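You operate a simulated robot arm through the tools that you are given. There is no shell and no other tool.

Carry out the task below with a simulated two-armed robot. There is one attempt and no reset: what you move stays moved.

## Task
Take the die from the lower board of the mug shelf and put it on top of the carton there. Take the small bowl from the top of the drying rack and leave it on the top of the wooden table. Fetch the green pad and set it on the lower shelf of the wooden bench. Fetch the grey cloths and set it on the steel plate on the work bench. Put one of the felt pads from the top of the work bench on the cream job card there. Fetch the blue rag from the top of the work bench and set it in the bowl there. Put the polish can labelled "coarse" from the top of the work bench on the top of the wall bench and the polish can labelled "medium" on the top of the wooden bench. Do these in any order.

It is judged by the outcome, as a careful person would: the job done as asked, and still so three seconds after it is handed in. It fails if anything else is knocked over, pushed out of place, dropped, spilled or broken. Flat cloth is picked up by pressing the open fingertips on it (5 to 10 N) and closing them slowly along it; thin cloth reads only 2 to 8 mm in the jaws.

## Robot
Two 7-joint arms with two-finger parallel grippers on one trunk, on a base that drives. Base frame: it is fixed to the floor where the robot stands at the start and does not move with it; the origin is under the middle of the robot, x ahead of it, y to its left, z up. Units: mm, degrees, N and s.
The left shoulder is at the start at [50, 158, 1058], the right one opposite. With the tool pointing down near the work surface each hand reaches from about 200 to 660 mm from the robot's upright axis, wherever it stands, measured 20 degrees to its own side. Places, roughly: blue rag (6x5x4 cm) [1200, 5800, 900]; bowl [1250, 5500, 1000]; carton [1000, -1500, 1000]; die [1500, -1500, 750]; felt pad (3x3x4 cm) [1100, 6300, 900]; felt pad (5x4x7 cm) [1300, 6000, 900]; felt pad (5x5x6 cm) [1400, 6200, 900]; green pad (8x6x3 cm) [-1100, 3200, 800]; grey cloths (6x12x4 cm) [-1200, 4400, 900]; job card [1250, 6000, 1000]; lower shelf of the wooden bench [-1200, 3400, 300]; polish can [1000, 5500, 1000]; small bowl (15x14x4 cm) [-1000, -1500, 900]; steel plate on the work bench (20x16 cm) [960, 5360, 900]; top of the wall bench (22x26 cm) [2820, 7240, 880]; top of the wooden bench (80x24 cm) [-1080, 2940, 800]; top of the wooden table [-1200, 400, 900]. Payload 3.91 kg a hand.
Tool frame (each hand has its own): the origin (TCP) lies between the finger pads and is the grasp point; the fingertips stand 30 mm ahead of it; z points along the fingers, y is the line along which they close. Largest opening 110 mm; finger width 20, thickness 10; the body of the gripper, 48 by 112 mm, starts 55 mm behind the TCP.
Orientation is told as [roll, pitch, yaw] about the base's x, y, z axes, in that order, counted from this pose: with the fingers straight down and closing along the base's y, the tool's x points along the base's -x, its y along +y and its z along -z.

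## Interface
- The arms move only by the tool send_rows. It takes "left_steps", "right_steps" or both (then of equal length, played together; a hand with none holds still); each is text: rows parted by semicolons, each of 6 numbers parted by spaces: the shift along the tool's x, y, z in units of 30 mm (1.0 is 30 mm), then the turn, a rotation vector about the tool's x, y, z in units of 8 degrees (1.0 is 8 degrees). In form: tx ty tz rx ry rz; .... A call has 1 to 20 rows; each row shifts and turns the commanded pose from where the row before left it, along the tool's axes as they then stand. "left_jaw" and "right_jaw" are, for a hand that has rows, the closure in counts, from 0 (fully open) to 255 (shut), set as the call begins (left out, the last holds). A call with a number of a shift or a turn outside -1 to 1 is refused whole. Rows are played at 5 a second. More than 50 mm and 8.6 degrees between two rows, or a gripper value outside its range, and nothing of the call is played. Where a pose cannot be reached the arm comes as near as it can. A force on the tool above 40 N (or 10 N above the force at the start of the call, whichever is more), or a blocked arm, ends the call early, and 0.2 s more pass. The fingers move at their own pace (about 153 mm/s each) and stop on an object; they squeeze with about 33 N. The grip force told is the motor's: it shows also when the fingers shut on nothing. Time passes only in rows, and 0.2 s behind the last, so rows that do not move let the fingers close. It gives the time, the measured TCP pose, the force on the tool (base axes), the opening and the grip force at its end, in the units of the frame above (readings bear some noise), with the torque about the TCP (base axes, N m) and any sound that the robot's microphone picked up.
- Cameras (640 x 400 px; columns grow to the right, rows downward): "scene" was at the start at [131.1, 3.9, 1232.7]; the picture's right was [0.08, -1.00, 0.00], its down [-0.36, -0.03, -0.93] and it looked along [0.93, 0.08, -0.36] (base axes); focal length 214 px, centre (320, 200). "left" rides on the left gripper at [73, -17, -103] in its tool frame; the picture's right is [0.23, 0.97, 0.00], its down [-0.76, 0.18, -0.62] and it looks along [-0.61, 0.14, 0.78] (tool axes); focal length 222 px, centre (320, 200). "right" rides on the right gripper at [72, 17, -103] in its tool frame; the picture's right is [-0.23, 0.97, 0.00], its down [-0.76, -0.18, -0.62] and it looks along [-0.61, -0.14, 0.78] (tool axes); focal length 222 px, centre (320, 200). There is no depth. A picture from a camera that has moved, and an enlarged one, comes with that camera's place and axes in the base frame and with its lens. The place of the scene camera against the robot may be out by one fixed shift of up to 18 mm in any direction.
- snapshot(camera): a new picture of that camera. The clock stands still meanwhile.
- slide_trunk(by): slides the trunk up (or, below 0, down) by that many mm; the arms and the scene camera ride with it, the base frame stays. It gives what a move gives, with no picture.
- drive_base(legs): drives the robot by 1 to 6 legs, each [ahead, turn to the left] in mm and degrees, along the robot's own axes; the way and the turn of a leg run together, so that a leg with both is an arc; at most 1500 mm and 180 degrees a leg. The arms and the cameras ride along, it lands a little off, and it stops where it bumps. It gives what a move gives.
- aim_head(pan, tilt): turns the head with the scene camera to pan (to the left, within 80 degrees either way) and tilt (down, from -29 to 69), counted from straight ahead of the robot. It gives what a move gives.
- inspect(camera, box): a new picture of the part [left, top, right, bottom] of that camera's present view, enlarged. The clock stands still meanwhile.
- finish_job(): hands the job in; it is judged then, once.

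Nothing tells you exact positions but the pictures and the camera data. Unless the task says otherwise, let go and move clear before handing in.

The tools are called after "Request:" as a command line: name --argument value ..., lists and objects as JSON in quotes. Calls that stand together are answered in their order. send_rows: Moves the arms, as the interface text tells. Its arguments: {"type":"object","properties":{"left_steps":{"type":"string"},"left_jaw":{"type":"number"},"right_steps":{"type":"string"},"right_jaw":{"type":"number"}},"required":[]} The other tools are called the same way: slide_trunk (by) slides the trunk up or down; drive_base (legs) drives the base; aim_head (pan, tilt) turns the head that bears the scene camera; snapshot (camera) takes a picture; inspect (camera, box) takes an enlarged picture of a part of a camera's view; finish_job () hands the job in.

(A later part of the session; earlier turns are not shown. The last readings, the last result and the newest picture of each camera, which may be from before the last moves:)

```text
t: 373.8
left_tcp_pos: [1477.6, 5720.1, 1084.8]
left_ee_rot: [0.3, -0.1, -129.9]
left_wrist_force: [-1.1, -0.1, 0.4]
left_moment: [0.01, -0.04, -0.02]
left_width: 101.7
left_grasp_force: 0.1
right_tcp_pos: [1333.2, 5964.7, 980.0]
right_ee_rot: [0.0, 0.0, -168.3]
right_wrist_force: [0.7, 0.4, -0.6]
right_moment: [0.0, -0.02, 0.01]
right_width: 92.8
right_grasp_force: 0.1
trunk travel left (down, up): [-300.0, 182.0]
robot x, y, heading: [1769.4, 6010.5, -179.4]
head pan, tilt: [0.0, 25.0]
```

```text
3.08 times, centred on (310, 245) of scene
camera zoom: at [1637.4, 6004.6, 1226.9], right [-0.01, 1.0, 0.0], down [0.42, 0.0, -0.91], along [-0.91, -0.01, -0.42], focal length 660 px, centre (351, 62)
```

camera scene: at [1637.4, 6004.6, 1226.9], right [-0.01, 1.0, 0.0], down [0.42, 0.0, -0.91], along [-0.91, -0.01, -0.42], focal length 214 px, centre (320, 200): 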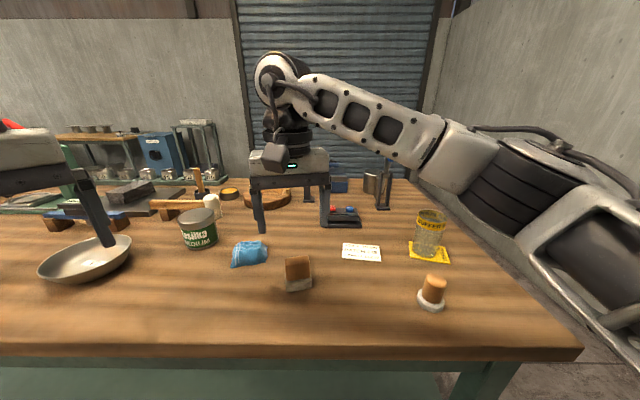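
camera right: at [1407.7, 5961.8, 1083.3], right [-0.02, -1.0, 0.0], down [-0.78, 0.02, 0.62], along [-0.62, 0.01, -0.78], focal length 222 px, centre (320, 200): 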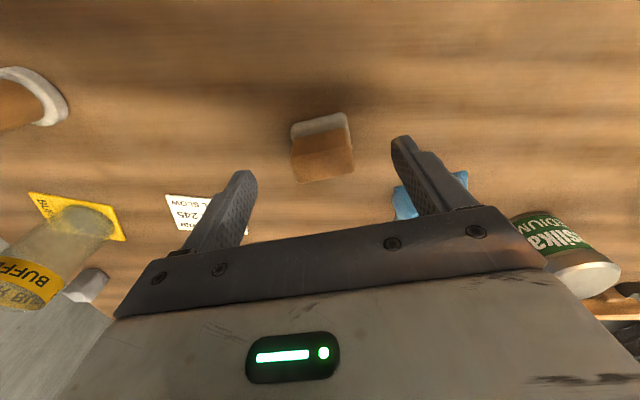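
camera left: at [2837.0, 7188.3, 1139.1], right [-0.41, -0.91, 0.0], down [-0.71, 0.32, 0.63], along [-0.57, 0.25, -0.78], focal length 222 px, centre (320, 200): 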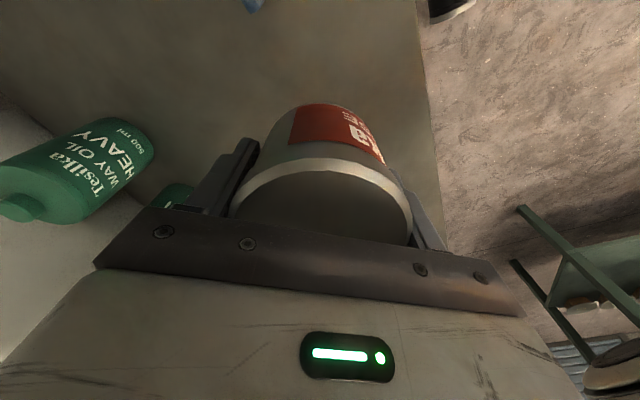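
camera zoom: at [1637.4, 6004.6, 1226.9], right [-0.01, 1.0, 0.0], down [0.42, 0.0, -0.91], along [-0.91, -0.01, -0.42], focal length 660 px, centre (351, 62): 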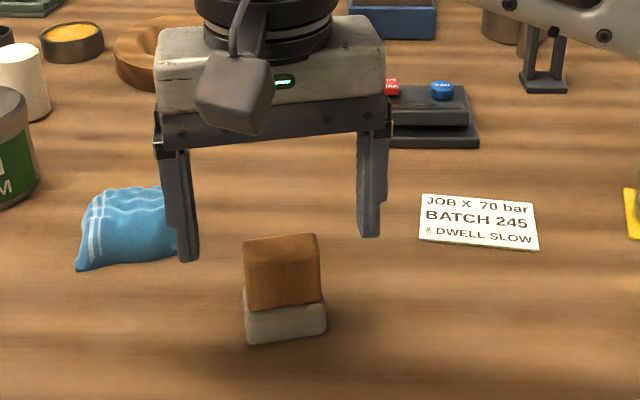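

Request:
send_rows --right_steps "0 0 0.8 0 0 0; 0 0 0.6 0 0 0; 0 0 0 0 0 0"

Request:
inspect --camera "scene" --box '[220, 180, 400, 310]'

```text
t: 374.6
left_tcp_pos: [1477.7, 5720.2, 1084.2]
left_ee_rot: [0.2, -0.1, -129.9]
left_wrist_force: [-0.4, 0.4, -0.6]
left_moment: [0.03, -0.01, 0.0]
left_width: 101.1
left_grasp_force: 0.1
right_tcp_pos: [1332.8, 5961.1, 939.2]
right_ee_rot: [-0.1, 0.1, -168.1]
right_wrist_force: [-0.1, -0.3, -0.1]
right_moment: [-0.03, 0.01, -0.01]
right_width: 92.7
right_grasp_force: 0.0
trunk travel left (down, up): [-300.0, 182.0]
robot x, y, heading: [1772.6, 6011.3, -179.6]
head pan, tilt: [0.0, 25.0]
```

```text
3.08 times, centred on (310, 245) of scene
camera zoom: at [1637.4, 6004.5, 1226.9], right [-0.01, 1.0, 0.0], down [0.42, 0.0, -0.91], along [-0.91, -0.01, -0.42], focal length 660 px, centre (351, 62)
```

zoom: 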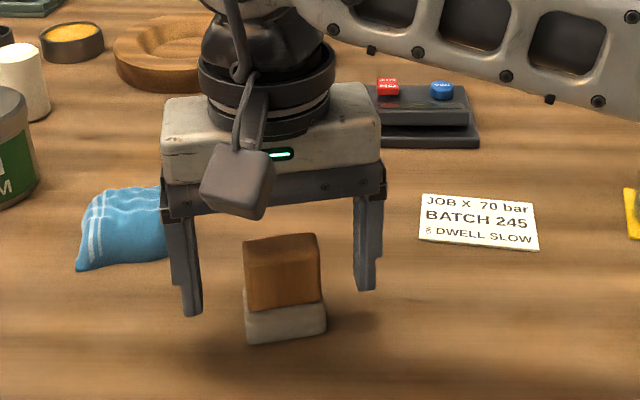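

Request:
send_rows --right_steps "0 0 0 0 0 0; 0 0 0 0 0 0; 0 0 0 0 0 0" --right_jaw 255

Request:
send_rows --right_steps "0 0 -0.4 0 0 0; 0 0 -0.8 0 0 0; 0 0 -0.8 0 0 0; 0 0 0 0 0 0"

Request:
inspect --camera "scene" --box '[220, 180, 400, 310]'

```text
t: 375.4
left_tcp_pos: [1476.1, 5720.3, 1084.3]
left_ee_rot: [0.2, 0.0, -129.9]
left_wrist_force: [-0.4, -0.3, -1.0]
left_moment: [-0.01, -0.01, 0.01]
left_width: 101.5
left_grasp_force: 0.0
right_tcp_pos: [1333.4, 5962.0, 938.4]
right_ee_rot: [0.1, 0.0, -168.2]
right_wrist_force: [-1.1, 0.4, 0.0]
right_moment: [-0.01, -0.03, 0.01]
right_width: 45.2
right_grasp_force: 32.8
trunk travel left (down, up): [-300.0, 182.0]
robot x, y, heading: [1771.4, 6013.6, -179.4]
head pan, tilt: [0.0, 25.0]
```

```text
t: 376.4
left_tcp_pos: [1477.7, 5719.4, 1084.0]
left_ee_rot: [0.2, 0.0, -129.9]
left_wrist_force: [-0.2, -0.1, -0.5]
left_moment: [0.0, 0.01, -0.02]
left_width: 101.6
left_grasp_force: 0.0
right_tcp_pos: [1331.1, 5962.8, 998.2]
right_ee_rot: [-0.1, -0.1, -168.2]
right_wrist_force: [0.0, -0.5, -0.6]
right_moment: [0.01, 0.04, 0.0]
right_width: 45.2
right_grasp_force: 33.0
trunk travel left (down, up): [-300.0, 182.0]
robot x, y, heading: [1772.3, 6010.7, -179.4]
head pan, tilt: [0.0, 25.0]
```

```text
3.08 times, centred on (310, 245) of scene
camera zoom: at [1637.3, 6004.6, 1226.9], right [-0.01, 1.0, 0.0], down [0.42, 0.0, -0.91], along [-0.91, -0.01, -0.42], focal length 660 px, centre (351, 62)
```

zoom: 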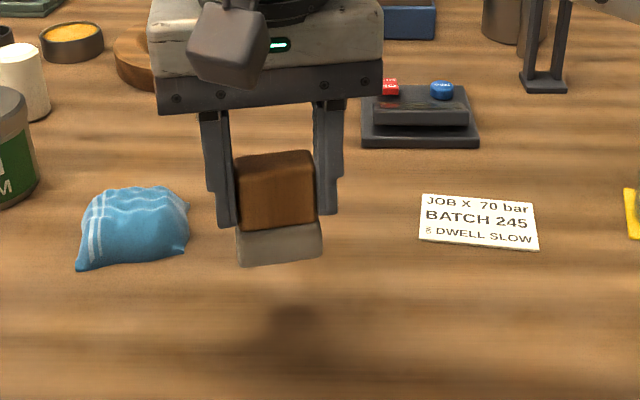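

Request:
send_rows --right_steps "-0.46 -0.88 0 0 0 0; -0.46 -0.88 0 0 0 0; -0.46 -0.88 0 0 0 0; -0.46 -0.88 0 0 0 0; -0.46 -0.88 0 0 0 0; -0.46 -0.88 0 0 0 0; 0 0 0 0 0 0"

Request:
inspect --camera "scene" --box '[280, 160, 440, 280]'

Request:
snapshot --camera "right"

```text
t: 378.0
left_tcp_pos: [1476.1, 5720.2, 1083.4]
left_ee_rot: [0.1, -0.1, -129.9]
left_wrist_force: [-0.1, 0.2, 0.7]
left_moment: [-0.05, 0.01, 0.03]
left_width: 101.2
left_grasp_force: 0.0
right_tcp_pos: [1217.6, 6101.4, 998.1]
right_ee_rot: [0.0, 0.1, -168.2]
right_wrist_force: [-0.2, 0.6, -0.6]
right_moment: [0.0, -0.03, 0.01]
right_width: 45.4
right_grasp_force: 33.0
trunk travel left (down, up): [-300.0, 182.0]
robot x, y, heading: [1768.4, 6007.7, -179.6]
head pan, tilt: [0.0, 25.0]
```

```text
3.33 times, centred on (360, 220) of scene
camera zoom: at [1637.3, 6004.5, 1226.9], right [-0.01, 1.0, 0.0], down [0.42, 0.0, -0.91], along [-0.91, -0.01, -0.42], focal length 715 px, centre (187, 133)
```

zoom: 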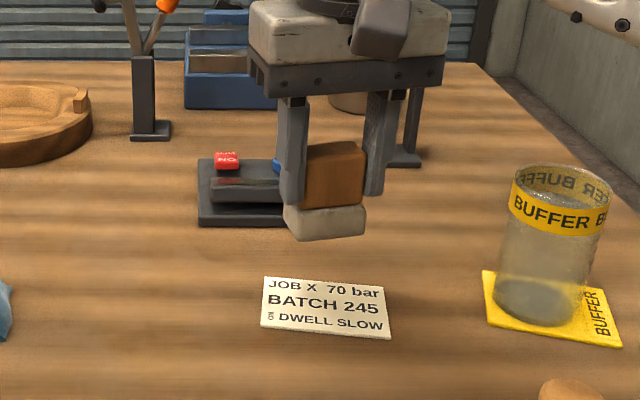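

```text
taken
camera right: at [1292.8, 6098.5, 1100.9], right [-0.02, -1.0, 0.0], down [-0.78, 0.02, 0.62], along [-0.62, 0.01, -0.78], focal length 222 px, centre (320, 200)
```

right: 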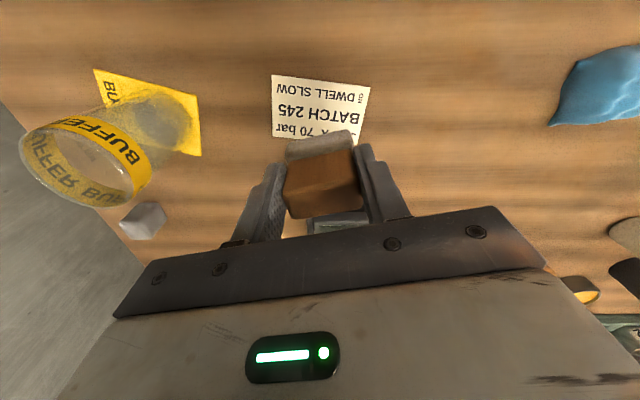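

Request:
send_rows --right_steps "0.22 0 0.6 0 0 0; 0 0 0.6 0 0 0; 0 0 0.3 0 0 0; 0 0 0 0 0 0"

Request:
inspect --camera "scene" --box '[280, 160, 440, 280]'

Request:
inspect --camera "right" --box '[200, 40, 440, 240]'

```text
t: 379.0
left_tcp_pos: [1477.5, 5721.3, 1083.7]
left_ee_rot: [0.2, -0.1, -129.9]
left_wrist_force: [0.4, -0.2, -0.2]
left_moment: [-0.01, 0.01, 0.01]
left_width: 101.4
left_grasp_force: 0.1
right_tcp_pos: [1225.3, 6101.2, 951.7]
right_ee_rot: [0.0, 0.0, -168.2]
right_wrist_force: [0.2, 0.3, -1.1]
right_moment: [-0.03, -0.01, 0.03]
right_width: 45.5
right_grasp_force: 33.4
trunk travel left (down, up): [-300.0, 182.0]
robot x, y, heading: [1770.1, 6010.6, -179.4]
head pan, tilt: [0.0, 25.0]
```

```text
3.33 times, centred on (360, 220) of scene
camera zoom: at [1637.3, 6004.6, 1226.9], right [-0.01, 1.0, 0.0], down [0.42, 0.0, -0.91], along [-0.91, -0.01, -0.42], focal length 715 px, centre (187, 133)
```

zoom: 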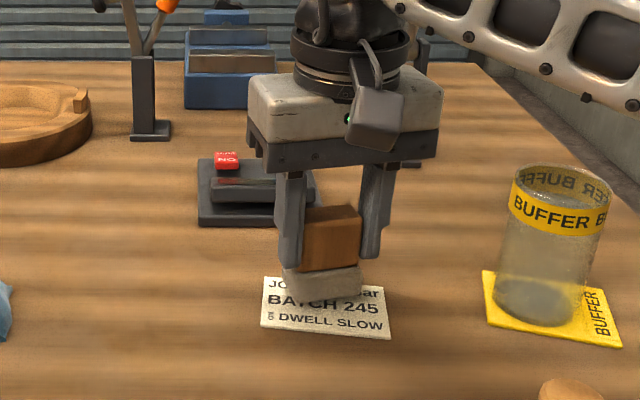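

```text
2.00 times, centred on (320, 140) of right
camera zoom: at [1299.8, 6099.2, 1055.0], right [-0.02, -1.0, 0.0], down [-0.78, 0.02, 0.62], along [-0.62, 0.01, -0.78], focal length 444 px, centre (320, 320)
```

zoom: 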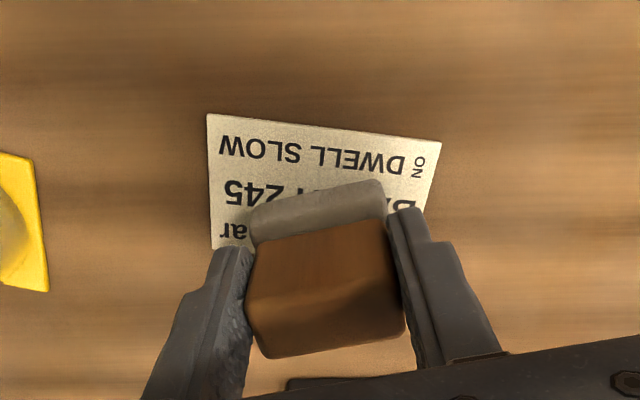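

Request:
send_rows --right_steps "0 0 0.2 0 0 0; 0 0 0.13 0 0 0; 0 0 0 0 0 0"

Request:
inspect --camera "scene" --box '[320, 210, 400, 270]'

```text
t: 379.8
left_tcp_pos: [1476.2, 5720.4, 1082.5]
left_ee_rot: [0.2, 0.0, -130.0]
left_wrist_force: [0.4, -0.2, -0.1]
left_moment: [0.01, 0.0, -0.02]
left_width: 101.4
left_grasp_force: 0.1
right_tcp_pos: [1224.6, 6102.5, 941.8]
right_ee_rot: [-0.1, 0.0, -168.2]
right_wrist_force: [-0.5, -0.6, -1.1]
right_moment: [0.03, -0.03, 0.02]
right_width: 45.2
right_grasp_force: 33.0
trunk travel left (down, up): [-300.0, 182.0]
robot x, y, heading: [1770.4, 6010.1, -179.4]
head pan, tilt: [0.0, 25.0]
```

```text
6.67 times, centred on (360, 240) of scene
camera zoom: at [1637.3, 6004.5, 1226.9], right [-0.01, 1.0, 0.0], down [0.42, 0.0, -0.91], along [-0.91, -0.01, -0.42], focal length 1430 px, centre (53, -67)
```

zoom: 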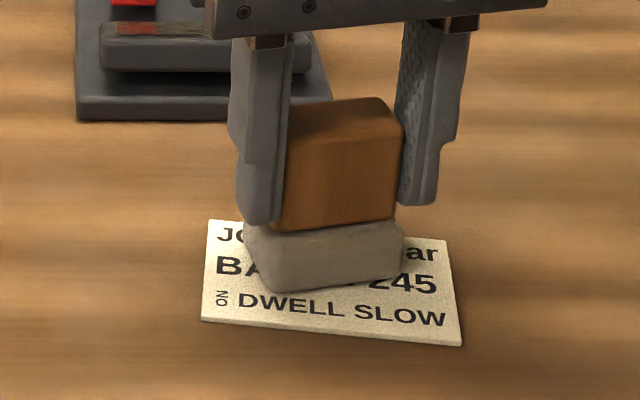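

Request:
send_rows --right_steps "0 0 0.1 0 0 0; 0 0 0 0 0 0"

Request:
inspect --camera "scene" --box '[320, 210, 400, 270]'

```text
t: 380.4
left_tcp_pos: [1477.0, 5720.9, 1084.6]
left_ee_rot: [0.2, -0.2, -129.9]
left_wrist_force: [1.0, -0.8, 0.1]
left_moment: [0.0, -0.02, 0.0]
left_width: 101.5
left_grasp_force: 0.1
right_tcp_pos: [1224.8, 6101.9, 941.3]
right_ee_rot: [0.0, -0.2, -168.2]
right_wrist_force: [-1.5, 0.1, 9.9]
right_moment: [-0.02, 0.13, -0.05]
right_width: 45.5
right_grasp_force: 32.6
trunk travel left (down, up): [-300.0, 182.0]
robot x, y, heading: [1771.5, 6007.9, -179.5]
head pan, tilt: [0.0, 25.0]
```

```text
6.67 times, centred on (360, 240) of scene
camera zoom: at [1638.0, 6004.4, 1227.2], right [-0.01, 1.0, 0.0], down [0.42, 0.0, -0.91], along [-0.91, -0.01, -0.42], focal length 1430 px, centre (53, -67)
```

zoom: 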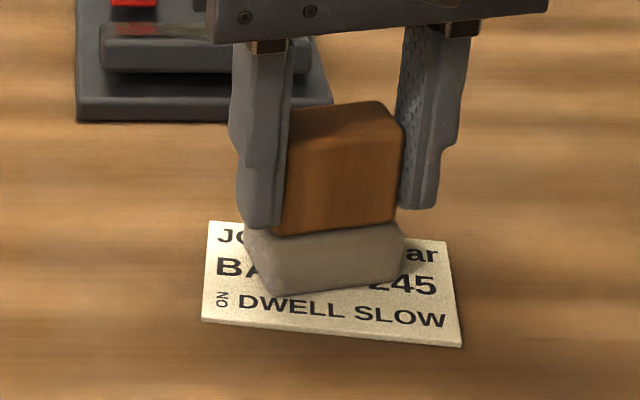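

The pad sits a little toward the card's far edge; I lift slightly, shift it 10 mm nearer the card's centre, and set it down.

Request:
send_rows --right_steps "0 0 -0.25 0 0 0; 0.33 0.07 0 0 0 0; 0 0 0 0 0 0; 0 0 0.2 0 0 0; 0 0 0 0 0 0"

Request:
inspect --camera "scene" --box '[320, 210, 400, 270]'

```text
t: 381.6
left_tcp_pos: [1477.9, 5720.7, 1083.3]
left_ee_rot: [0.1, -0.2, -130.0]
left_wrist_force: [1.1, -0.1, 0.6]
left_moment: [-0.02, 0.0, -0.02]
left_width: 101.4
left_grasp_force: 0.0
right_tcp_pos: [1235.4, 6101.2, 941.9]
right_ee_rot: [0.1, -0.2, -168.2]
right_wrist_force: [0.1, -0.1, 7.0]
right_moment: [-0.02, 0.07, 0.01]
right_width: 45.5
right_grasp_force: 33.3
trunk travel left (down, up): [-300.0, 182.0]
robot x, y, heading: [1770.4, 6012.0, -179.4]
head pan, tilt: [0.0, 25.0]
```

```text
6.67 times, centred on (360, 240) of scene
camera zoom: at [1637.8, 6004.5, 1227.1], right [-0.01, 1.0, 0.0], down [0.42, 0.0, -0.91], along [-0.91, -0.01, -0.42], focal length 1430 px, centre (53, -67)
```

zoom: 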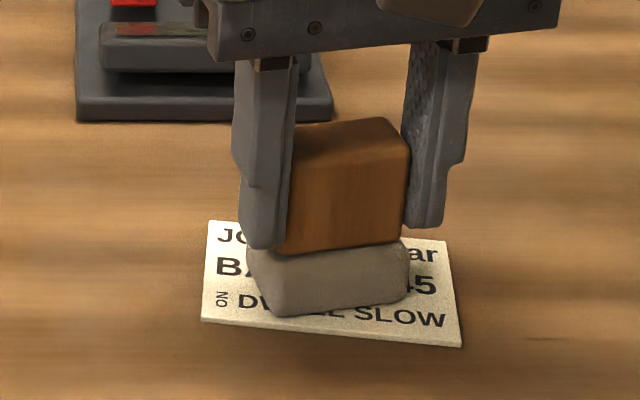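

Request:
send_rows --right_steps "0 0 0 0 0 0; 0 0 0 0 0 0" --right_jaw 90

Request:
send_rows --right_steps "0 0 -0.4 0 0 0; 0 0 -0.8 0 0 0; 0 0 -1 0 0 0; 0 0 -1 0 0 0; 0 0 -1 0 0 0; 0 0 -0.8 0 0 0; 0.9 -0.3 0 0 0 0; 0.9 -0.3 0 0 0 0; 0.9 -0.3 0 0 0 0; 0.9 -0.3 0 0 0 0; 0.9 -0.3 0 0 0 0; 0 0 0 0 0 0"

Request:
snapshot --camera "scene"

Request:
inspect --camera "scene" --box '[220, 180, 400, 310]'

```text
t: 382.2
left_tcp_pos: [1475.3, 5720.7, 1083.7]
left_ee_rot: [0.3, -0.1, -130.0]
left_wrist_force: [0.1, -0.2, -0.9]
left_moment: [-0.01, -0.03, 0.0]
left_width: 101.4
left_grasp_force: 0.0
right_tcp_pos: [1237.1, 6101.9, 939.1]
right_ee_rot: [0.0, 0.1, -168.2]
right_wrist_force: [-0.2, -0.3, 0.4]
right_moment: [-0.03, 0.0, 0.03]
right_width: 71.0
right_grasp_force: 0.2
trunk travel left (down, up): [-300.0, 182.0]
robot x, y, heading: [1765.9, 6010.6, -179.4]
head pan, tilt: [0.0, 25.0]
```

```text
t: 384.8
left_tcp_pos: [1476.3, 5719.6, 1082.5]
left_ee_rot: [0.2, -0.1, -129.9]
left_wrist_force: [0.0, 0.4, 0.3]
left_moment: [0.03, 0.01, 0.01]
left_width: 101.5
left_grasp_force: 0.0
right_tcp_pos: [1355.6, 6174.1, 1092.9]
right_ee_rot: [0.0, 0.0, -168.3]
right_wrist_force: [-0.4, 0.3, -0.6]
right_moment: [0.0, 0.0, 0.0]
right_width: 71.4
right_grasp_force: 0.1
trunk travel left (down, up): [-300.0, 182.0]
robot x, y, heading: [1767.6, 6012.3, -179.4]
head pan, tilt: [0.0, 25.0]
```

```text
taken
camera scene: at [1637.3, 6004.5, 1226.9], right [-0.01, 1.0, 0.0], down [0.42, 0.0, -0.91], along [-0.91, -0.01, -0.42], focal length 214 px, centre (320, 200)
```

scene: 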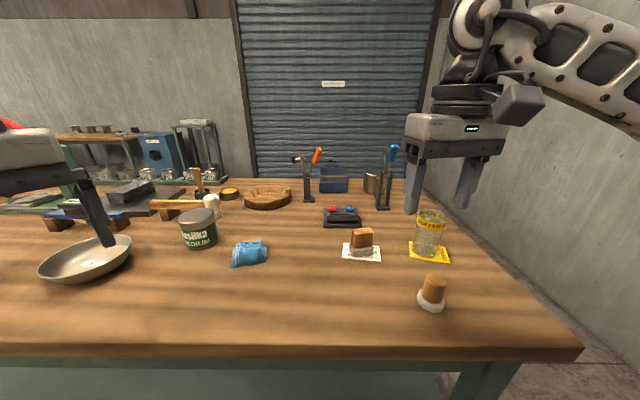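

```text
3.08 times, centred on (310, 245) of scene
camera zoom: at [1637.3, 6004.5, 1226.9], right [-0.01, 1.0, 0.0], down [0.42, 0.0, -0.91], along [-0.91, -0.01, -0.42], focal length 660 px, centre (351, 62)
```

zoom: 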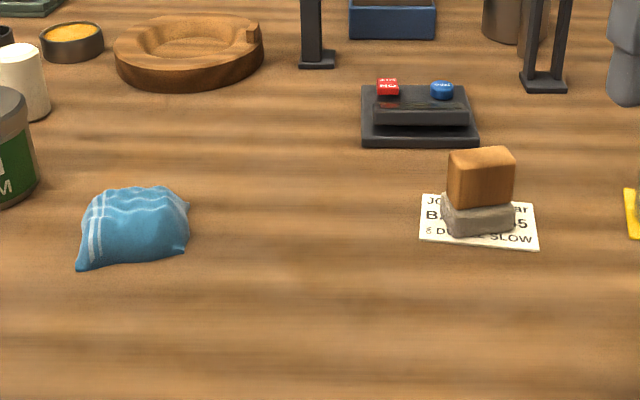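

The felt pad is on the job card. Next the blue rag: I bring the left hand above it, turning the jaws across its short side.

Request:
send_rows --left_steps "-0.223 -0.94 0 0 0 0; -0.223 -0.94 0 0 0 0; -0.223 -0.94 0 0 0 0; -0.223 -0.94 0.1 0 0 0; -0.223 -0.94 0.2 0 0 0; -0.223 -0.94 0.2 0 0 0; -0.223 -0.94 0.3 0 0 0; -0.223 -0.94 0.3 0 0 0; -0.223 -0.94 0.3 0 0 0; 0 0 0 0 0 -1; 0 0 0 0 0 -1; 0 0 0 0 0 -1; 0 0 0 0 0 -1; 0 0 0 0 0 -1; 0 0 0 0 0 0" --left_jaw 20

Request:
snapshot --camera "left"

Request:
snapshot --camera "scene"

```text
t: 388.0
left_tcp_pos: [1245.6, 5834.8, 1041.0]
left_ee_rot: [-0.1, -0.1, -89.8]
left_wrist_force: [1.0, 0.1, 1.6]
left_moment: [-0.02, 0.0, -0.01]
left_width: 101.3
left_grasp_force: 0.1
right_tcp_pos: [1358.1, 6173.5, 1093.9]
right_ee_rot: [-0.1, 0.0, -168.1]
right_wrist_force: [0.6, -0.6, -0.3]
right_moment: [0.01, 0.03, 0.0]
right_width: 71.3
right_grasp_force: 0.0
trunk travel left (down, up): [-300.0, 182.0]
robot x, y, heading: [1772.2, 6008.0, -179.4]
head pan, tilt: [0.0, 25.0]
```

```text
taken
camera left: at [1229.0, 5907.7, 1144.9], right [0.97, 0.23, 0.0], down [0.18, -0.76, 0.63], along [0.14, -0.61, -0.78], focal length 222 px, centre (320, 200)
```

left: 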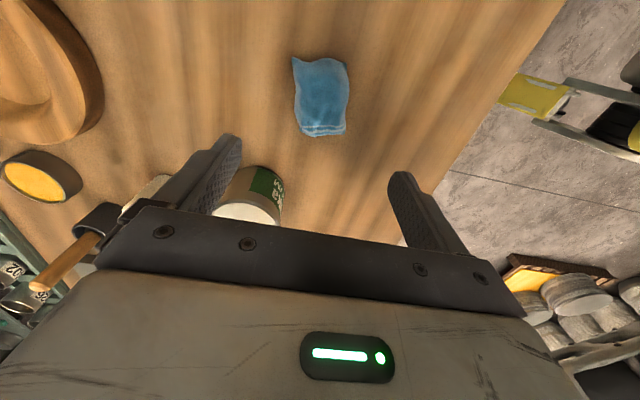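

```text
taken
camera scene: at [1637.3, 6004.5, 1226.9], right [-0.01, 1.0, 0.0], down [0.42, 0.0, -0.91], along [-0.91, -0.01, -0.42], focal length 214 px, centre (320, 200)
```

scene: 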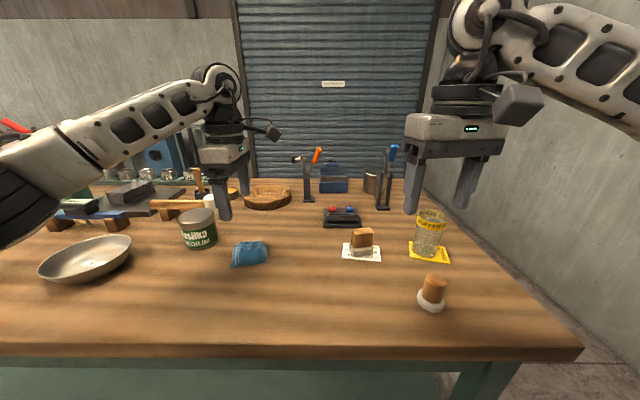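

Request:
send_rows --left_steps "0.33 0 0.8 0 0 0; 0 0 0.8 0 0 0; 0 0 0.8 0 0 0; 0 0 0.7 0 0 0; 0 0 0 0 0 0"

Request:
snapshot --camera "left"

Request:
inspect --camera "scene" --box '[170, 180, 330, 290]'

```text
t: 389.2
left_tcp_pos: [1243.7, 5844.7, 948.2]
left_ee_rot: [0.0, -0.2, -89.9]
left_wrist_force: [-0.4, 0.4, -0.6]
left_moment: [0.04, 0.0, -0.01]
left_width: 101.4
left_grasp_force: 0.1
right_tcp_pos: [1357.8, 6174.0, 1091.8]
right_ee_rot: [0.0, 0.0, -168.2]
right_wrist_force: [0.3, 0.0, 0.1]
right_moment: [-0.01, 0.01, 0.03]
right_width: 70.8
right_grasp_force: 0.1
trunk travel left (down, up): [-300.0, 182.0]
robot x, y, heading: [1769.2, 6009.6, -179.2]
head pan, tilt: [0.0, 25.0]
```

```text
taken
camera left: at [1227.0, 5917.3, 1051.9], right [0.97, 0.23, 0.0], down [0.18, -0.76, 0.63], along [0.14, -0.61, -0.78], focal length 222 px, centre (320, 200)
```

left: 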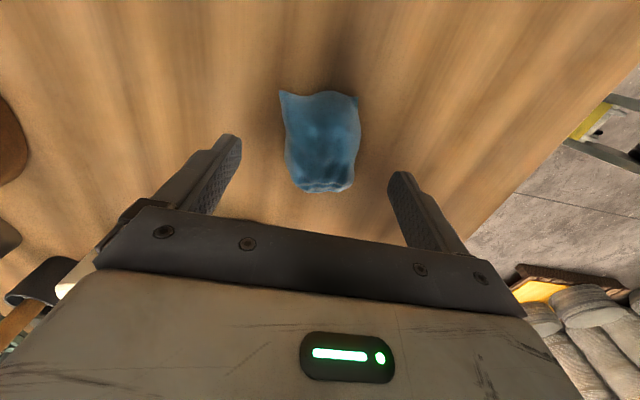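

```text
3.64 times, centred on (250, 235) of scene
camera zoom: at [1637.4, 6004.6, 1226.9], right [-0.01, 1.0, 0.0], down [0.42, 0.0, -0.91], along [-0.91, -0.01, -0.42], focal length 780 px, centre (574, 73)
```

zoom: 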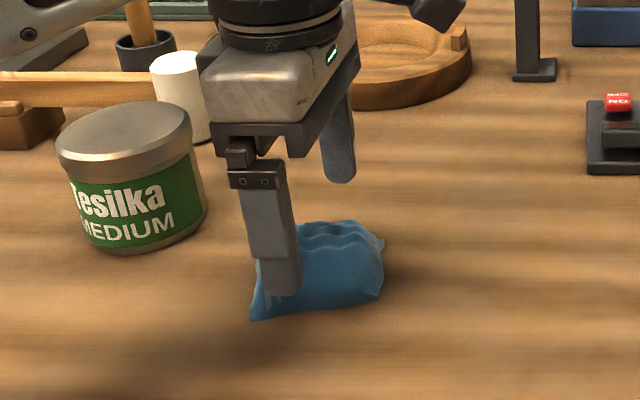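

Request:
send_rows --left_steps "0.27 0 0.3 0 0 0; 0 0 0.4 0 0 0; 0 0 0.2 0 0 0; 0 0 0 0 0 0"

Request:
send_rows --left_steps "0 0 0.13 0 0 0; 0 0 0 0 0 0"

Request:
inspect --camera "scene" --box '[170, 180, 330, 290]'

Request:
snapshot --camera "left"

```text
t: 390.2
left_tcp_pos: [1244.6, 5852.2, 920.1]
left_ee_rot: [0.0, -0.2, -89.9]
left_wrist_force: [-0.1, -0.1, 0.0]
left_moment: [-0.03, 0.03, 0.0]
left_width: 101.3
left_grasp_force: 0.1
right_tcp_pos: [1357.8, 6173.4, 1092.1]
right_ee_rot: [0.0, 0.0, -168.2]
right_wrist_force: [-0.7, -0.1, 0.1]
right_moment: [0.02, -0.01, 0.04]
right_width: 71.4
right_grasp_force: 0.0
trunk travel left (down, up): [-300.0, 182.0]
robot x, y, heading: [1770.9, 6010.0, -179.6]
head pan, tilt: [0.0, 25.0]
```

```text
t: 390.8
left_tcp_pos: [1244.9, 5852.0, 916.7]
left_ee_rot: [0.1, -0.3, -89.9]
left_wrist_force: [0.8, -1.2, 0.5]
left_moment: [0.02, 0.0, -0.04]
left_width: 101.3
left_grasp_force: 0.0
right_tcp_pos: [1357.7, 6174.0, 1092.6]
right_ee_rot: [0.0, -0.1, -168.1]
right_wrist_force: [-0.1, 0.0, 0.3]
right_moment: [0.01, -0.02, 0.01]
right_width: 71.0
right_grasp_force: 0.0
trunk travel left (down, up): [-300.0, 182.0]
robot x, y, heading: [1768.7, 6011.1, -179.3]
head pan, tilt: [0.0, 25.0]
```

```text
3.64 times, centred on (250, 235) of scene
camera zoom: at [1637.3, 6004.5, 1226.9], right [-0.01, 1.0, 0.0], down [0.42, 0.0, -0.91], along [-0.91, -0.01, -0.42], focal length 780 px, centre (574, 73)
```

zoom: 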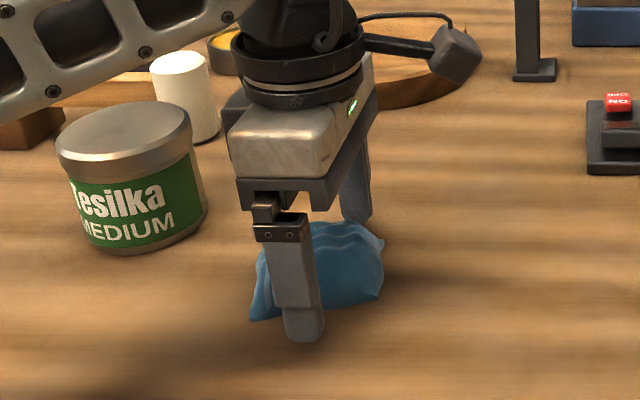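

```text
taken
camera left: at [1228.4, 5925.2, 1020.1], right [0.97, 0.23, 0.0], down [0.18, -0.76, 0.63], along [0.14, -0.61, -0.78], focal length 222 px, centre (320, 200)
```

left: 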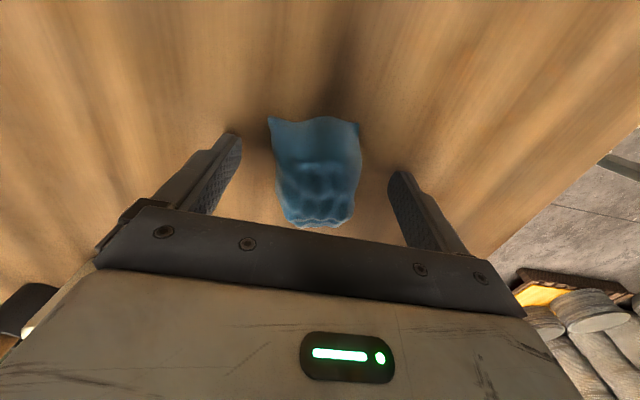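

Request:
send_rows --left_steps "0 0 0 0 0 0; 0 0 0 0 0 0; 0 0 0 0 0 0; 0 0 0 0 0 0" --left_jaw 255

Request:
send_rows --left_steps "0 0 -0.4 0 0 0; 0 0 -0.8 0 0 0; 0 0 -0.8 0 0 0; 0 0 0 0 0 0"

Request:
inspect --camera "scene" --box '[170, 160, 330, 290]'

Request:
snapshot --camera "left"

```text
t: 391.8
left_tcp_pos: [1244.3, 5851.2, 917.1]
left_ee_rot: [0.0, -0.2, -89.9]
left_wrist_force: [0.7, 0.5, 1.0]
left_moment: [-0.06, -0.02, 0.02]
left_width: 47.2
left_grasp_force: 32.7
right_tcp_pos: [1356.6, 6173.1, 1092.2]
right_ee_rot: [0.0, 0.1, -168.2]
right_wrist_force: [0.6, 0.2, -0.2]
right_moment: [0.01, -0.01, -0.03]
right_width: 70.9
right_grasp_force: 0.0
trunk travel left (down, up): [-300.0, 182.0]
robot x, y, heading: [1769.5, 6012.6, -179.5]
head pan, tilt: [0.0, 25.0]
```

```text
t: 392.8
left_tcp_pos: [1245.1, 5851.4, 977.8]
left_ee_rot: [0.1, -0.2, -89.9]
left_wrist_force: [-0.1, -0.2, -1.0]
left_moment: [-0.03, 0.0, -0.01]
left_width: 46.6
left_grasp_force: 33.3
right_tcp_pos: [1356.8, 6173.3, 1093.2]
right_ee_rot: [0.0, 0.1, -168.2]
right_wrist_force: [-0.1, 0.2, 0.3]
right_moment: [-0.02, -0.01, 0.01]
right_width: 71.0
right_grasp_force: 0.0
trunk travel left (down, up): [-300.0, 182.0]
robot x, y, heading: [1768.5, 6009.1, -179.2]
head pan, tilt: [0.0, 25.0]
```

```text
3.08 times, centred on (250, 225) of scene
camera zoom: at [1637.3, 6004.5, 1226.9], right [-0.01, 1.0, 0.0], down [0.42, 0.0, -0.91], along [-0.91, -0.01, -0.42], focal length 660 px, centre (535, 123)
```

zoom: 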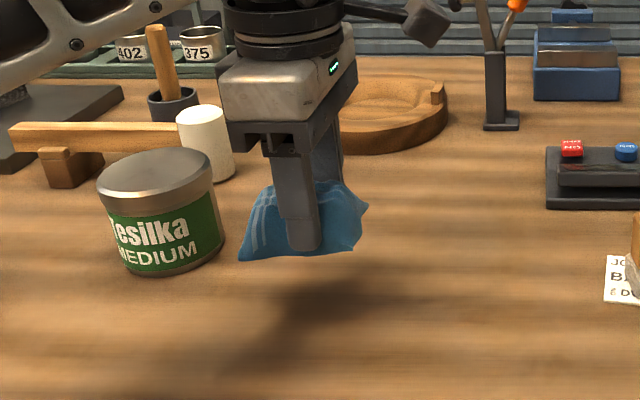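

```text
taken
camera left: at [1229.2, 5924.2, 1081.5], right [0.97, 0.23, 0.0], down [0.18, -0.76, 0.63], along [0.14, -0.61, -0.78], focal length 222 px, centre (320, 200)
```

left: 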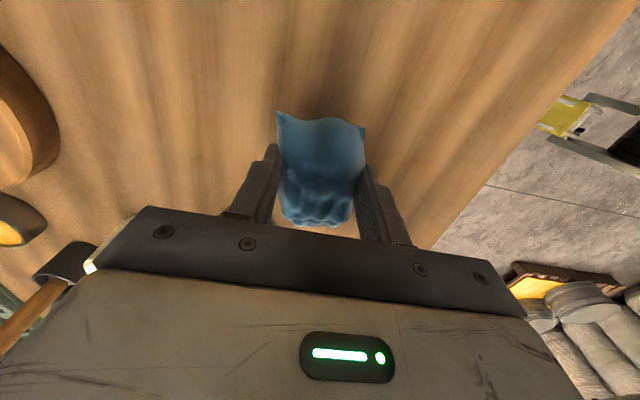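

The rag is gripped and lifted. I raise and retract it, then shift the robot about 320 mm along the bench toward the bowl.

Request:
send_rows --left_steps "0 0 -1 0 0 0; 0 0 -1 0 0 0; 0 0 -1 0 0 0; 0 0 -1 0 0 0; 0 1 0 0 0 0; 0 1 0 0 0 0; 0 1 0 0 0 0; 0 1 0 0 0 0; 0 1 0 0 0 0; 0 0 0 0 0 0"

Request:
drive_base --legs '[[-150, 0], [0, 90]]'

Request:
drive_base --legs '[[325, 0], [0, -90]]'

Request:
snapshot --camera "scene"

```text
t: 395.0
left_tcp_pos: [1393.3, 5853.8, 1097.8]
left_ee_rot: [-0.1, -0.2, -89.9]
left_wrist_force: [0.6, 0.7, -0.5]
left_moment: [-0.01, -0.01, -0.01]
left_width: 46.0
left_grasp_force: 33.1
right_tcp_pos: [1357.2, 6173.5, 1092.3]
right_ee_rot: [-0.1, 0.0, -168.2]
right_wrist_force: [0.4, 0.7, -0.2]
right_moment: [0.0, -0.02, -0.01]
right_width: 71.5
right_grasp_force: 0.1
trunk travel left (down, up): [-300.0, 182.0]
robot x, y, heading: [1769.2, 6007.7, -179.4]
head pan, tilt: [0.0, 25.0]
```

```text
t: 400.1
left_tcp_pos: [2067.0, 5632.8, 1098.5]
left_ee_rot: [-0.1, -0.2, -0.4]
left_wrist_force: [0.0, 0.0, 0.3]
left_moment: [0.0, -0.02, 0.0]
left_width: 44.9
left_grasp_force: 33.2
right_tcp_pos: [1747.5, 5598.7, 1092.7]
right_ee_rot: [-0.1, 0.0, -78.6]
right_wrist_force: [0.0, 0.5, 0.0]
right_moment: [0.0, 0.02, -0.01]
right_width: 71.3
right_grasp_force: 0.1
trunk travel left (down, up): [-300.0, 182.0]
robot x, y, heading: [1915.8, 6010.1, -90.2]
head pan, tilt: [0.0, 25.0]
```

```text
t: 406.2
left_tcp_pos: [1538.1, 5525.4, 1099.3]
left_ee_rot: [0.0, -0.2, -90.8]
left_wrist_force: [0.3, -1.4, -0.7]
left_moment: [-0.01, 0.01, 0.0]
left_width: 44.4
left_grasp_force: 32.6
right_tcp_pos: [1507.5, 5844.7, 1093.6]
right_ee_rot: [0.0, 0.0, -169.0]
right_wrist_force: [0.4, -0.1, 0.2]
right_moment: [-0.01, 0.03, -0.01]
right_width: 71.0
right_grasp_force: 0.1
trunk travel left (down, up): [-300.0, 182.0]
robot x, y, heading: [1917.4, 5677.7, 179.5]
head pan, tilt: [0.0, 25.0]
```

```text
taken
camera scene: at [1783.9, 5672.4, 1226.9], right [0.0, 1.0, 0.0], down [0.42, 0.0, -0.91], along [-0.91, 0.0, -0.42], focal length 214 px, centre (320, 200)
```

scene: 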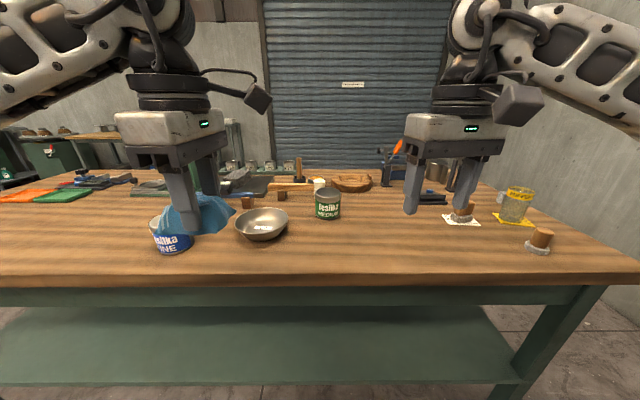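

Request:
drive_base --legs '[[145, 0]]'

Request:
aim_head --pan 10 --tilt 35

Request:
snapshot --camera "scene"

Request:
snapshot --camera "left"

```text
t: 407.5
left_tcp_pos: [1396.8, 5526.9, 1099.4]
left_ee_rot: [-0.1, -0.2, -91.0]
left_wrist_force: [-0.3, 0.4, -0.4]
left_moment: [0.01, -0.02, 0.02]
left_width: 44.4
left_grasp_force: 32.8
right_tcp_pos: [1366.6, 5847.9, 1093.3]
right_ee_rot: [0.0, 0.0, -169.2]
right_wrist_force: [-0.8, 0.5, 0.0]
right_moment: [-0.01, 0.01, 0.0]
right_width: 71.0
right_grasp_force: 0.0
trunk travel left (down, up): [-300.0, 182.0]
robot x, y, heading: [1777.8, 5675.4, 179.7]
head pan, tilt: [0.0, 25.0]
```

```text
t: 408.2
left_tcp_pos: [1397.1, 5528.2, 1099.7]
left_ee_rot: [0.0, -0.2, -91.0]
left_wrist_force: [0.1, 0.1, -0.4]
left_moment: [-0.01, -0.01, -0.01]
left_width: 44.5
left_grasp_force: 33.1
right_tcp_pos: [1367.0, 5847.7, 1092.4]
right_ee_rot: [-0.1, -0.1, -169.3]
right_wrist_force: [-0.8, -0.1, -0.7]
right_moment: [0.0, 0.01, 0.0]
right_width: 71.1
right_grasp_force: 0.1
trunk travel left (down, up): [-300.0, 182.0]
robot x, y, heading: [1778.2, 5678.8, 179.7]
head pan, tilt: [10.0, 35.0]
```

```text
taken
camera scene: at [1649.1, 5658.4, 1211.2], right [-0.17, 0.99, 0.0], down [0.57, 0.09, -0.82], along [-0.81, -0.14, -0.57], focal length 214 px, centre (320, 200)
```

scene: 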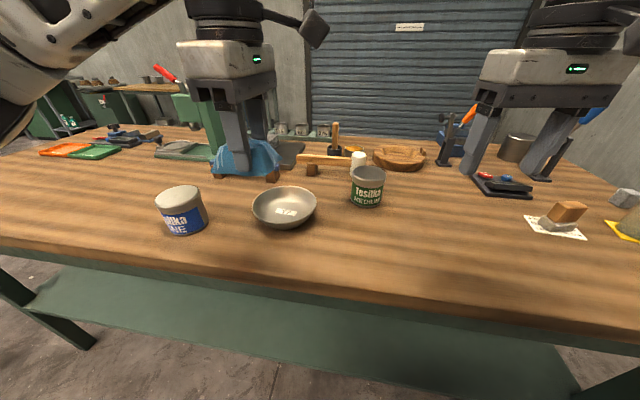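

```text
taken
camera left: at [1381.6, 5601.8, 1202.5], right [0.98, 0.21, 0.0], down [0.16, -0.76, 0.63], along [0.13, -0.61, -0.78], focal length 222 px, centre (320, 200)
```

left: 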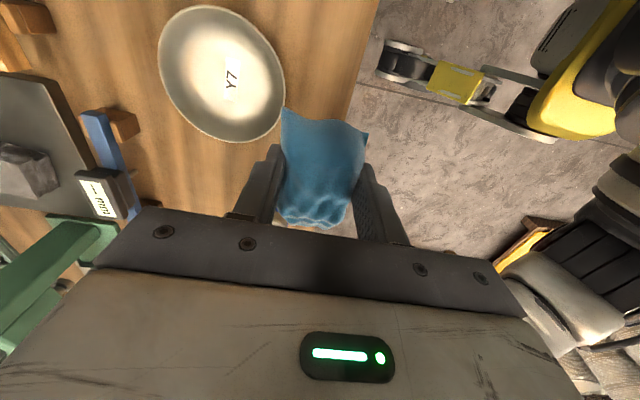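

Request:
send_rows --left_steps "-0.09 -0.98 0 0 0 0; -0.09 -0.98 0 0 0 0; -0.09 -0.98 0 0 0 0; -0.09 -0.98 0 0 0 0; 0 0 1 0 0 0; 0 0 1 0 0 0; 0 0 0.8 0 0 0; 0 0 0 0 0 0"

Request:
snapshot --camera "left"

Request:
inspect --camera "scene" --box '[200, 130, 400, 260]'

Request:
inspect --camera "scene" --box '[500, 180, 640, 260]'

```text
t: 410.1
left_tcp_pos: [1281.2, 5521.5, 1014.2]
left_ee_rot: [0.1, -0.2, -90.9]
left_wrist_force: [0.3, 0.6, -0.9]
left_moment: [-0.01, -0.02, 0.01]
left_width: 44.3
left_grasp_force: 33.6
right_tcp_pos: [1366.5, 5848.8, 1093.2]
right_ee_rot: [0.0, 0.0, -169.2]
right_wrist_force: [0.4, 0.0, 0.8]
right_moment: [-0.03, 0.01, 0.02]
right_width: 71.0
right_grasp_force: 0.2
trunk travel left (down, up): [-300.0, 182.0]
robot x, y, heading: [1774.9, 5672.6, 179.3]
head pan, tilt: [10.0, 35.0]
```

```text
taken
camera left: at [1265.8, 5593.9, 1117.5], right [0.98, 0.21, 0.0], down [0.16, -0.76, 0.63], along [0.13, -0.61, -0.78], focal length 222 px, centre (320, 200)
```

left: 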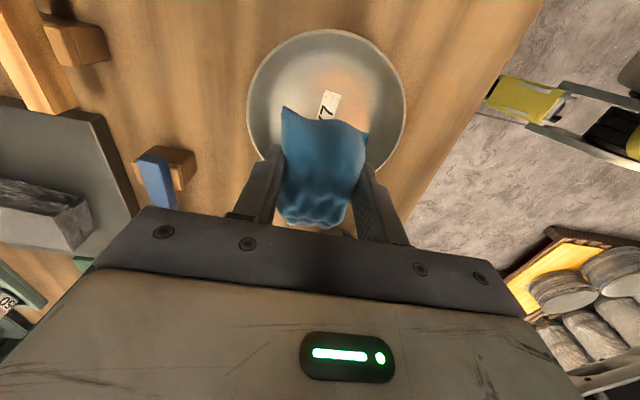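

```text
3.08 times, centred on (300, 195) of scene
camera zoom: at [1649.1, 5658.3, 1211.2], right [-0.17, 0.99, 0.0], down [0.57, 0.1, -0.82], along [-0.81, -0.14, -0.57], focal length 660 px, centre (382, 215)
```

zoom: 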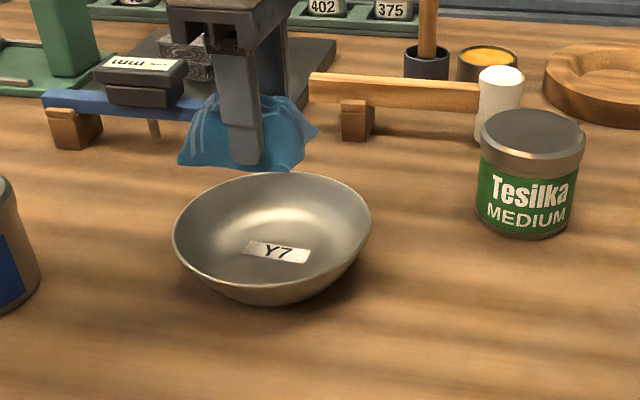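

```text
4.57 times, centred on (570, 220) of scene
camera zoom: at [1649.1, 5658.3, 1211.2], right [-0.17, 0.99, 0.0], down [0.57, 0.1, -0.82], along [-0.81, -0.14, -0.57], focal length 980 px, centre (-823, 109)
```

zoom: 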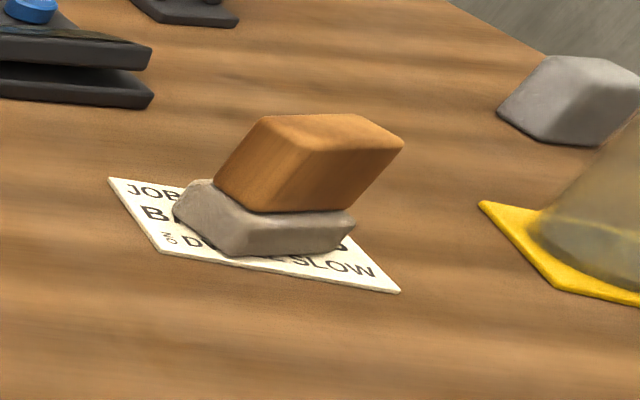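

Request:
send_rows --left_steps "0.15 0.1 0.8 0 0 0; 0 0 0.8 0 0 0; 0 0 0 0 0 0"

Request:
inspect --camera "scene" --box '[200, 130, 400, 260]'

Request:
snapshot --camera "left"

```text
t: 410.9
left_tcp_pos: [1282.6, 5524.2, 967.4]
left_ee_rot: [0.0, -0.2, -90.9]
left_wrist_force: [1.0, -0.2, -0.7]
left_moment: [-0.01, 0.02, 0.01]
left_width: 44.1
left_grasp_force: 33.6
right_tcp_pos: [1366.5, 5847.9, 1092.0]
right_ee_rot: [-0.1, 0.0, -169.2]
right_wrist_force: [0.1, 0.4, 0.1]
right_moment: [0.0, -0.03, 0.02]
right_width: 71.1
right_grasp_force: 0.0
trunk travel left (down, up): [-300.0, 182.0]
robot x, y, heading: [1777.8, 5676.8, 179.5]
head pan, tilt: [10.0, 35.0]
```

```text
3.08 times, centred on (300, 195) of scene
camera zoom: at [1649.1, 5658.4, 1211.2], right [-0.17, 0.99, 0.0], down [0.57, 0.1, -0.82], along [-0.81, -0.14, -0.57], focal length 660 px, centre (382, 215)
```

zoom: 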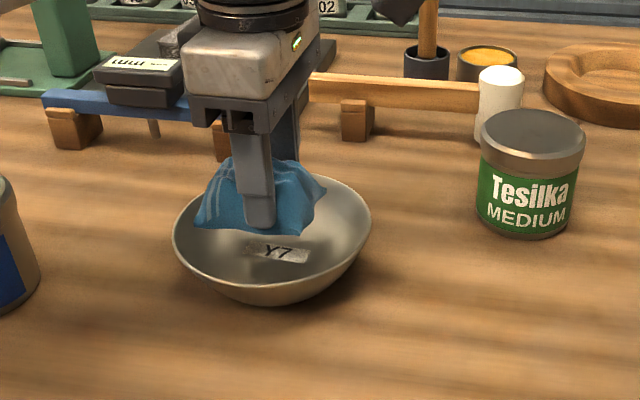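

```text
taken
camera left: at [1267.9, 5597.9, 1069.7], right [0.98, 0.21, 0.0], down [0.17, -0.76, 0.63], along [0.13, -0.61, -0.78], focal length 222 px, centre (320, 200)
```

left: 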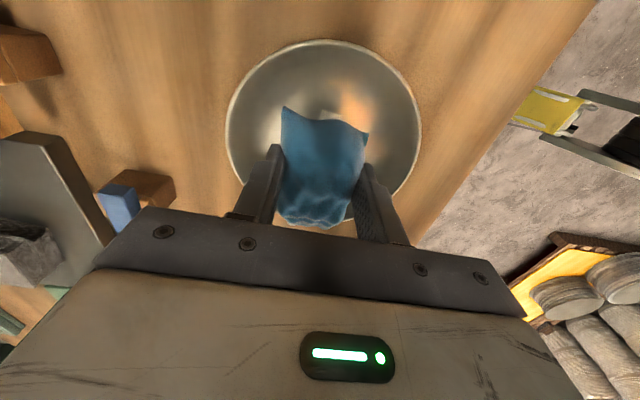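

Request:
send_rows --left_steps "0 0 0.6 0 0 0; 0 0 0.4 0 0 0; 0 0 0 0 0 0"

Request:
inspect --camera "scene" --box '[230, 150, 350, 250]'

```text
t: 411.6
left_tcp_pos: [1283.8, 5523.6, 937.8]
left_ee_rot: [0.1, -0.2, -91.0]
left_wrist_force: [0.9, 0.3, -0.4]
left_moment: [0.0, -0.01, -0.02]
left_width: 44.1
left_grasp_force: 33.4
right_tcp_pos: [1366.5, 5847.3, 1093.5]
right_ee_rot: [0.0, 0.0, -169.3]
right_wrist_force: [0.0, 0.6, -1.1]
right_moment: [-0.01, 0.0, 0.01]
right_width: 71.3
right_grasp_force: 0.1
trunk travel left (down, up): [-300.0, 182.0]
robot x, y, heading: [1779.8, 5675.4, 179.6]
head pan, tilt: [10.0, 35.0]
```

```text
4.00 times, centred on (290, 200) of scene
camera zoom: at [1649.1, 5658.4, 1211.2], right [-0.17, 0.99, 0.0], down [0.57, 0.1, -0.82], along [-0.81, -0.14, -0.57], focal length 858 px, centre (440, 200)
```

zoom: 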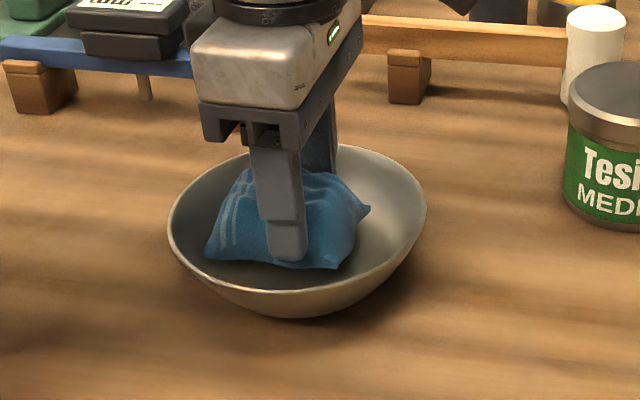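

Request:
send_rows --left_steps "0 0 0.2 0 0 0; 0 0 0 0 0 0"

Request:
send_rows --left_steps "0 0 0 0 0 0; 0 0 0 0 0 0" --left_jaw 100

Request:
inspect --camera "scene" --box '[230, 150, 350, 250]'

```text
t: 412.2
left_tcp_pos: [1282.2, 5522.7, 933.5]
left_ee_rot: [0.0, -0.2, -91.0]
left_wrist_force: [-0.5, -0.6, -0.5]
left_moment: [0.02, 0.01, 0.01]
left_width: 44.2
left_grasp_force: 32.9
right_tcp_pos: [1365.5, 5847.2, 1092.3]
right_ee_rot: [0.0, -0.1, -169.2]
right_wrist_force: [0.1, 0.1, 1.0]
right_moment: [0.01, 0.01, 0.0]
right_width: 70.9
right_grasp_force: 0.0
trunk travel left (down, up): [-300.0, 182.0]
robot x, y, heading: [1775.7, 5677.2, 179.9]
head pan, tilt: [10.0, 35.0]
```

```text
t: 412.9
left_tcp_pos: [1281.8, 5523.3, 932.3]
left_ee_rot: [0.1, -0.2, -90.9]
left_wrist_force: [0.5, -0.5, -0.1]
left_moment: [-0.02, -0.01, -0.01]
left_width: 67.1
left_grasp_force: 0.0
right_tcp_pos: [1367.4, 5847.9, 1093.4]
right_ee_rot: [0.0, 0.0, -169.2]
right_wrist_force: [-0.6, 0.3, -0.2]
right_moment: [-0.01, -0.04, -0.01]
right_width: 71.2
right_grasp_force: 0.1
trunk travel left (down, up): [-300.0, 182.0]
robot x, y, heading: [1779.5, 5670.3, 179.7]
head pan, tilt: [10.0, 35.0]
```

```text
4.00 times, centred on (290, 200) of scene
camera zoom: at [1649.2, 5658.4, 1211.2], right [-0.17, 0.99, 0.0], down [0.57, 0.1, -0.82], along [-0.81, -0.14, -0.57], focal length 858 px, centre (440, 200)
```

zoom: 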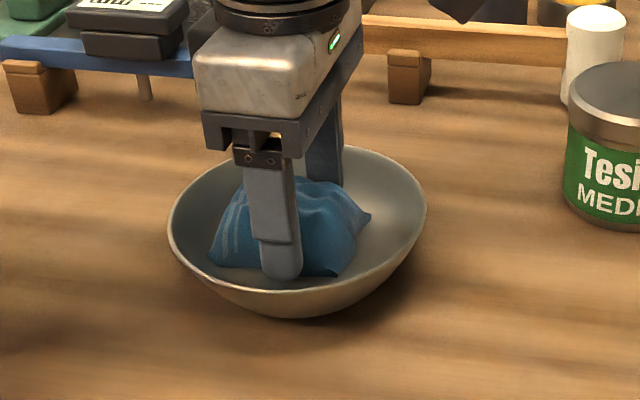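

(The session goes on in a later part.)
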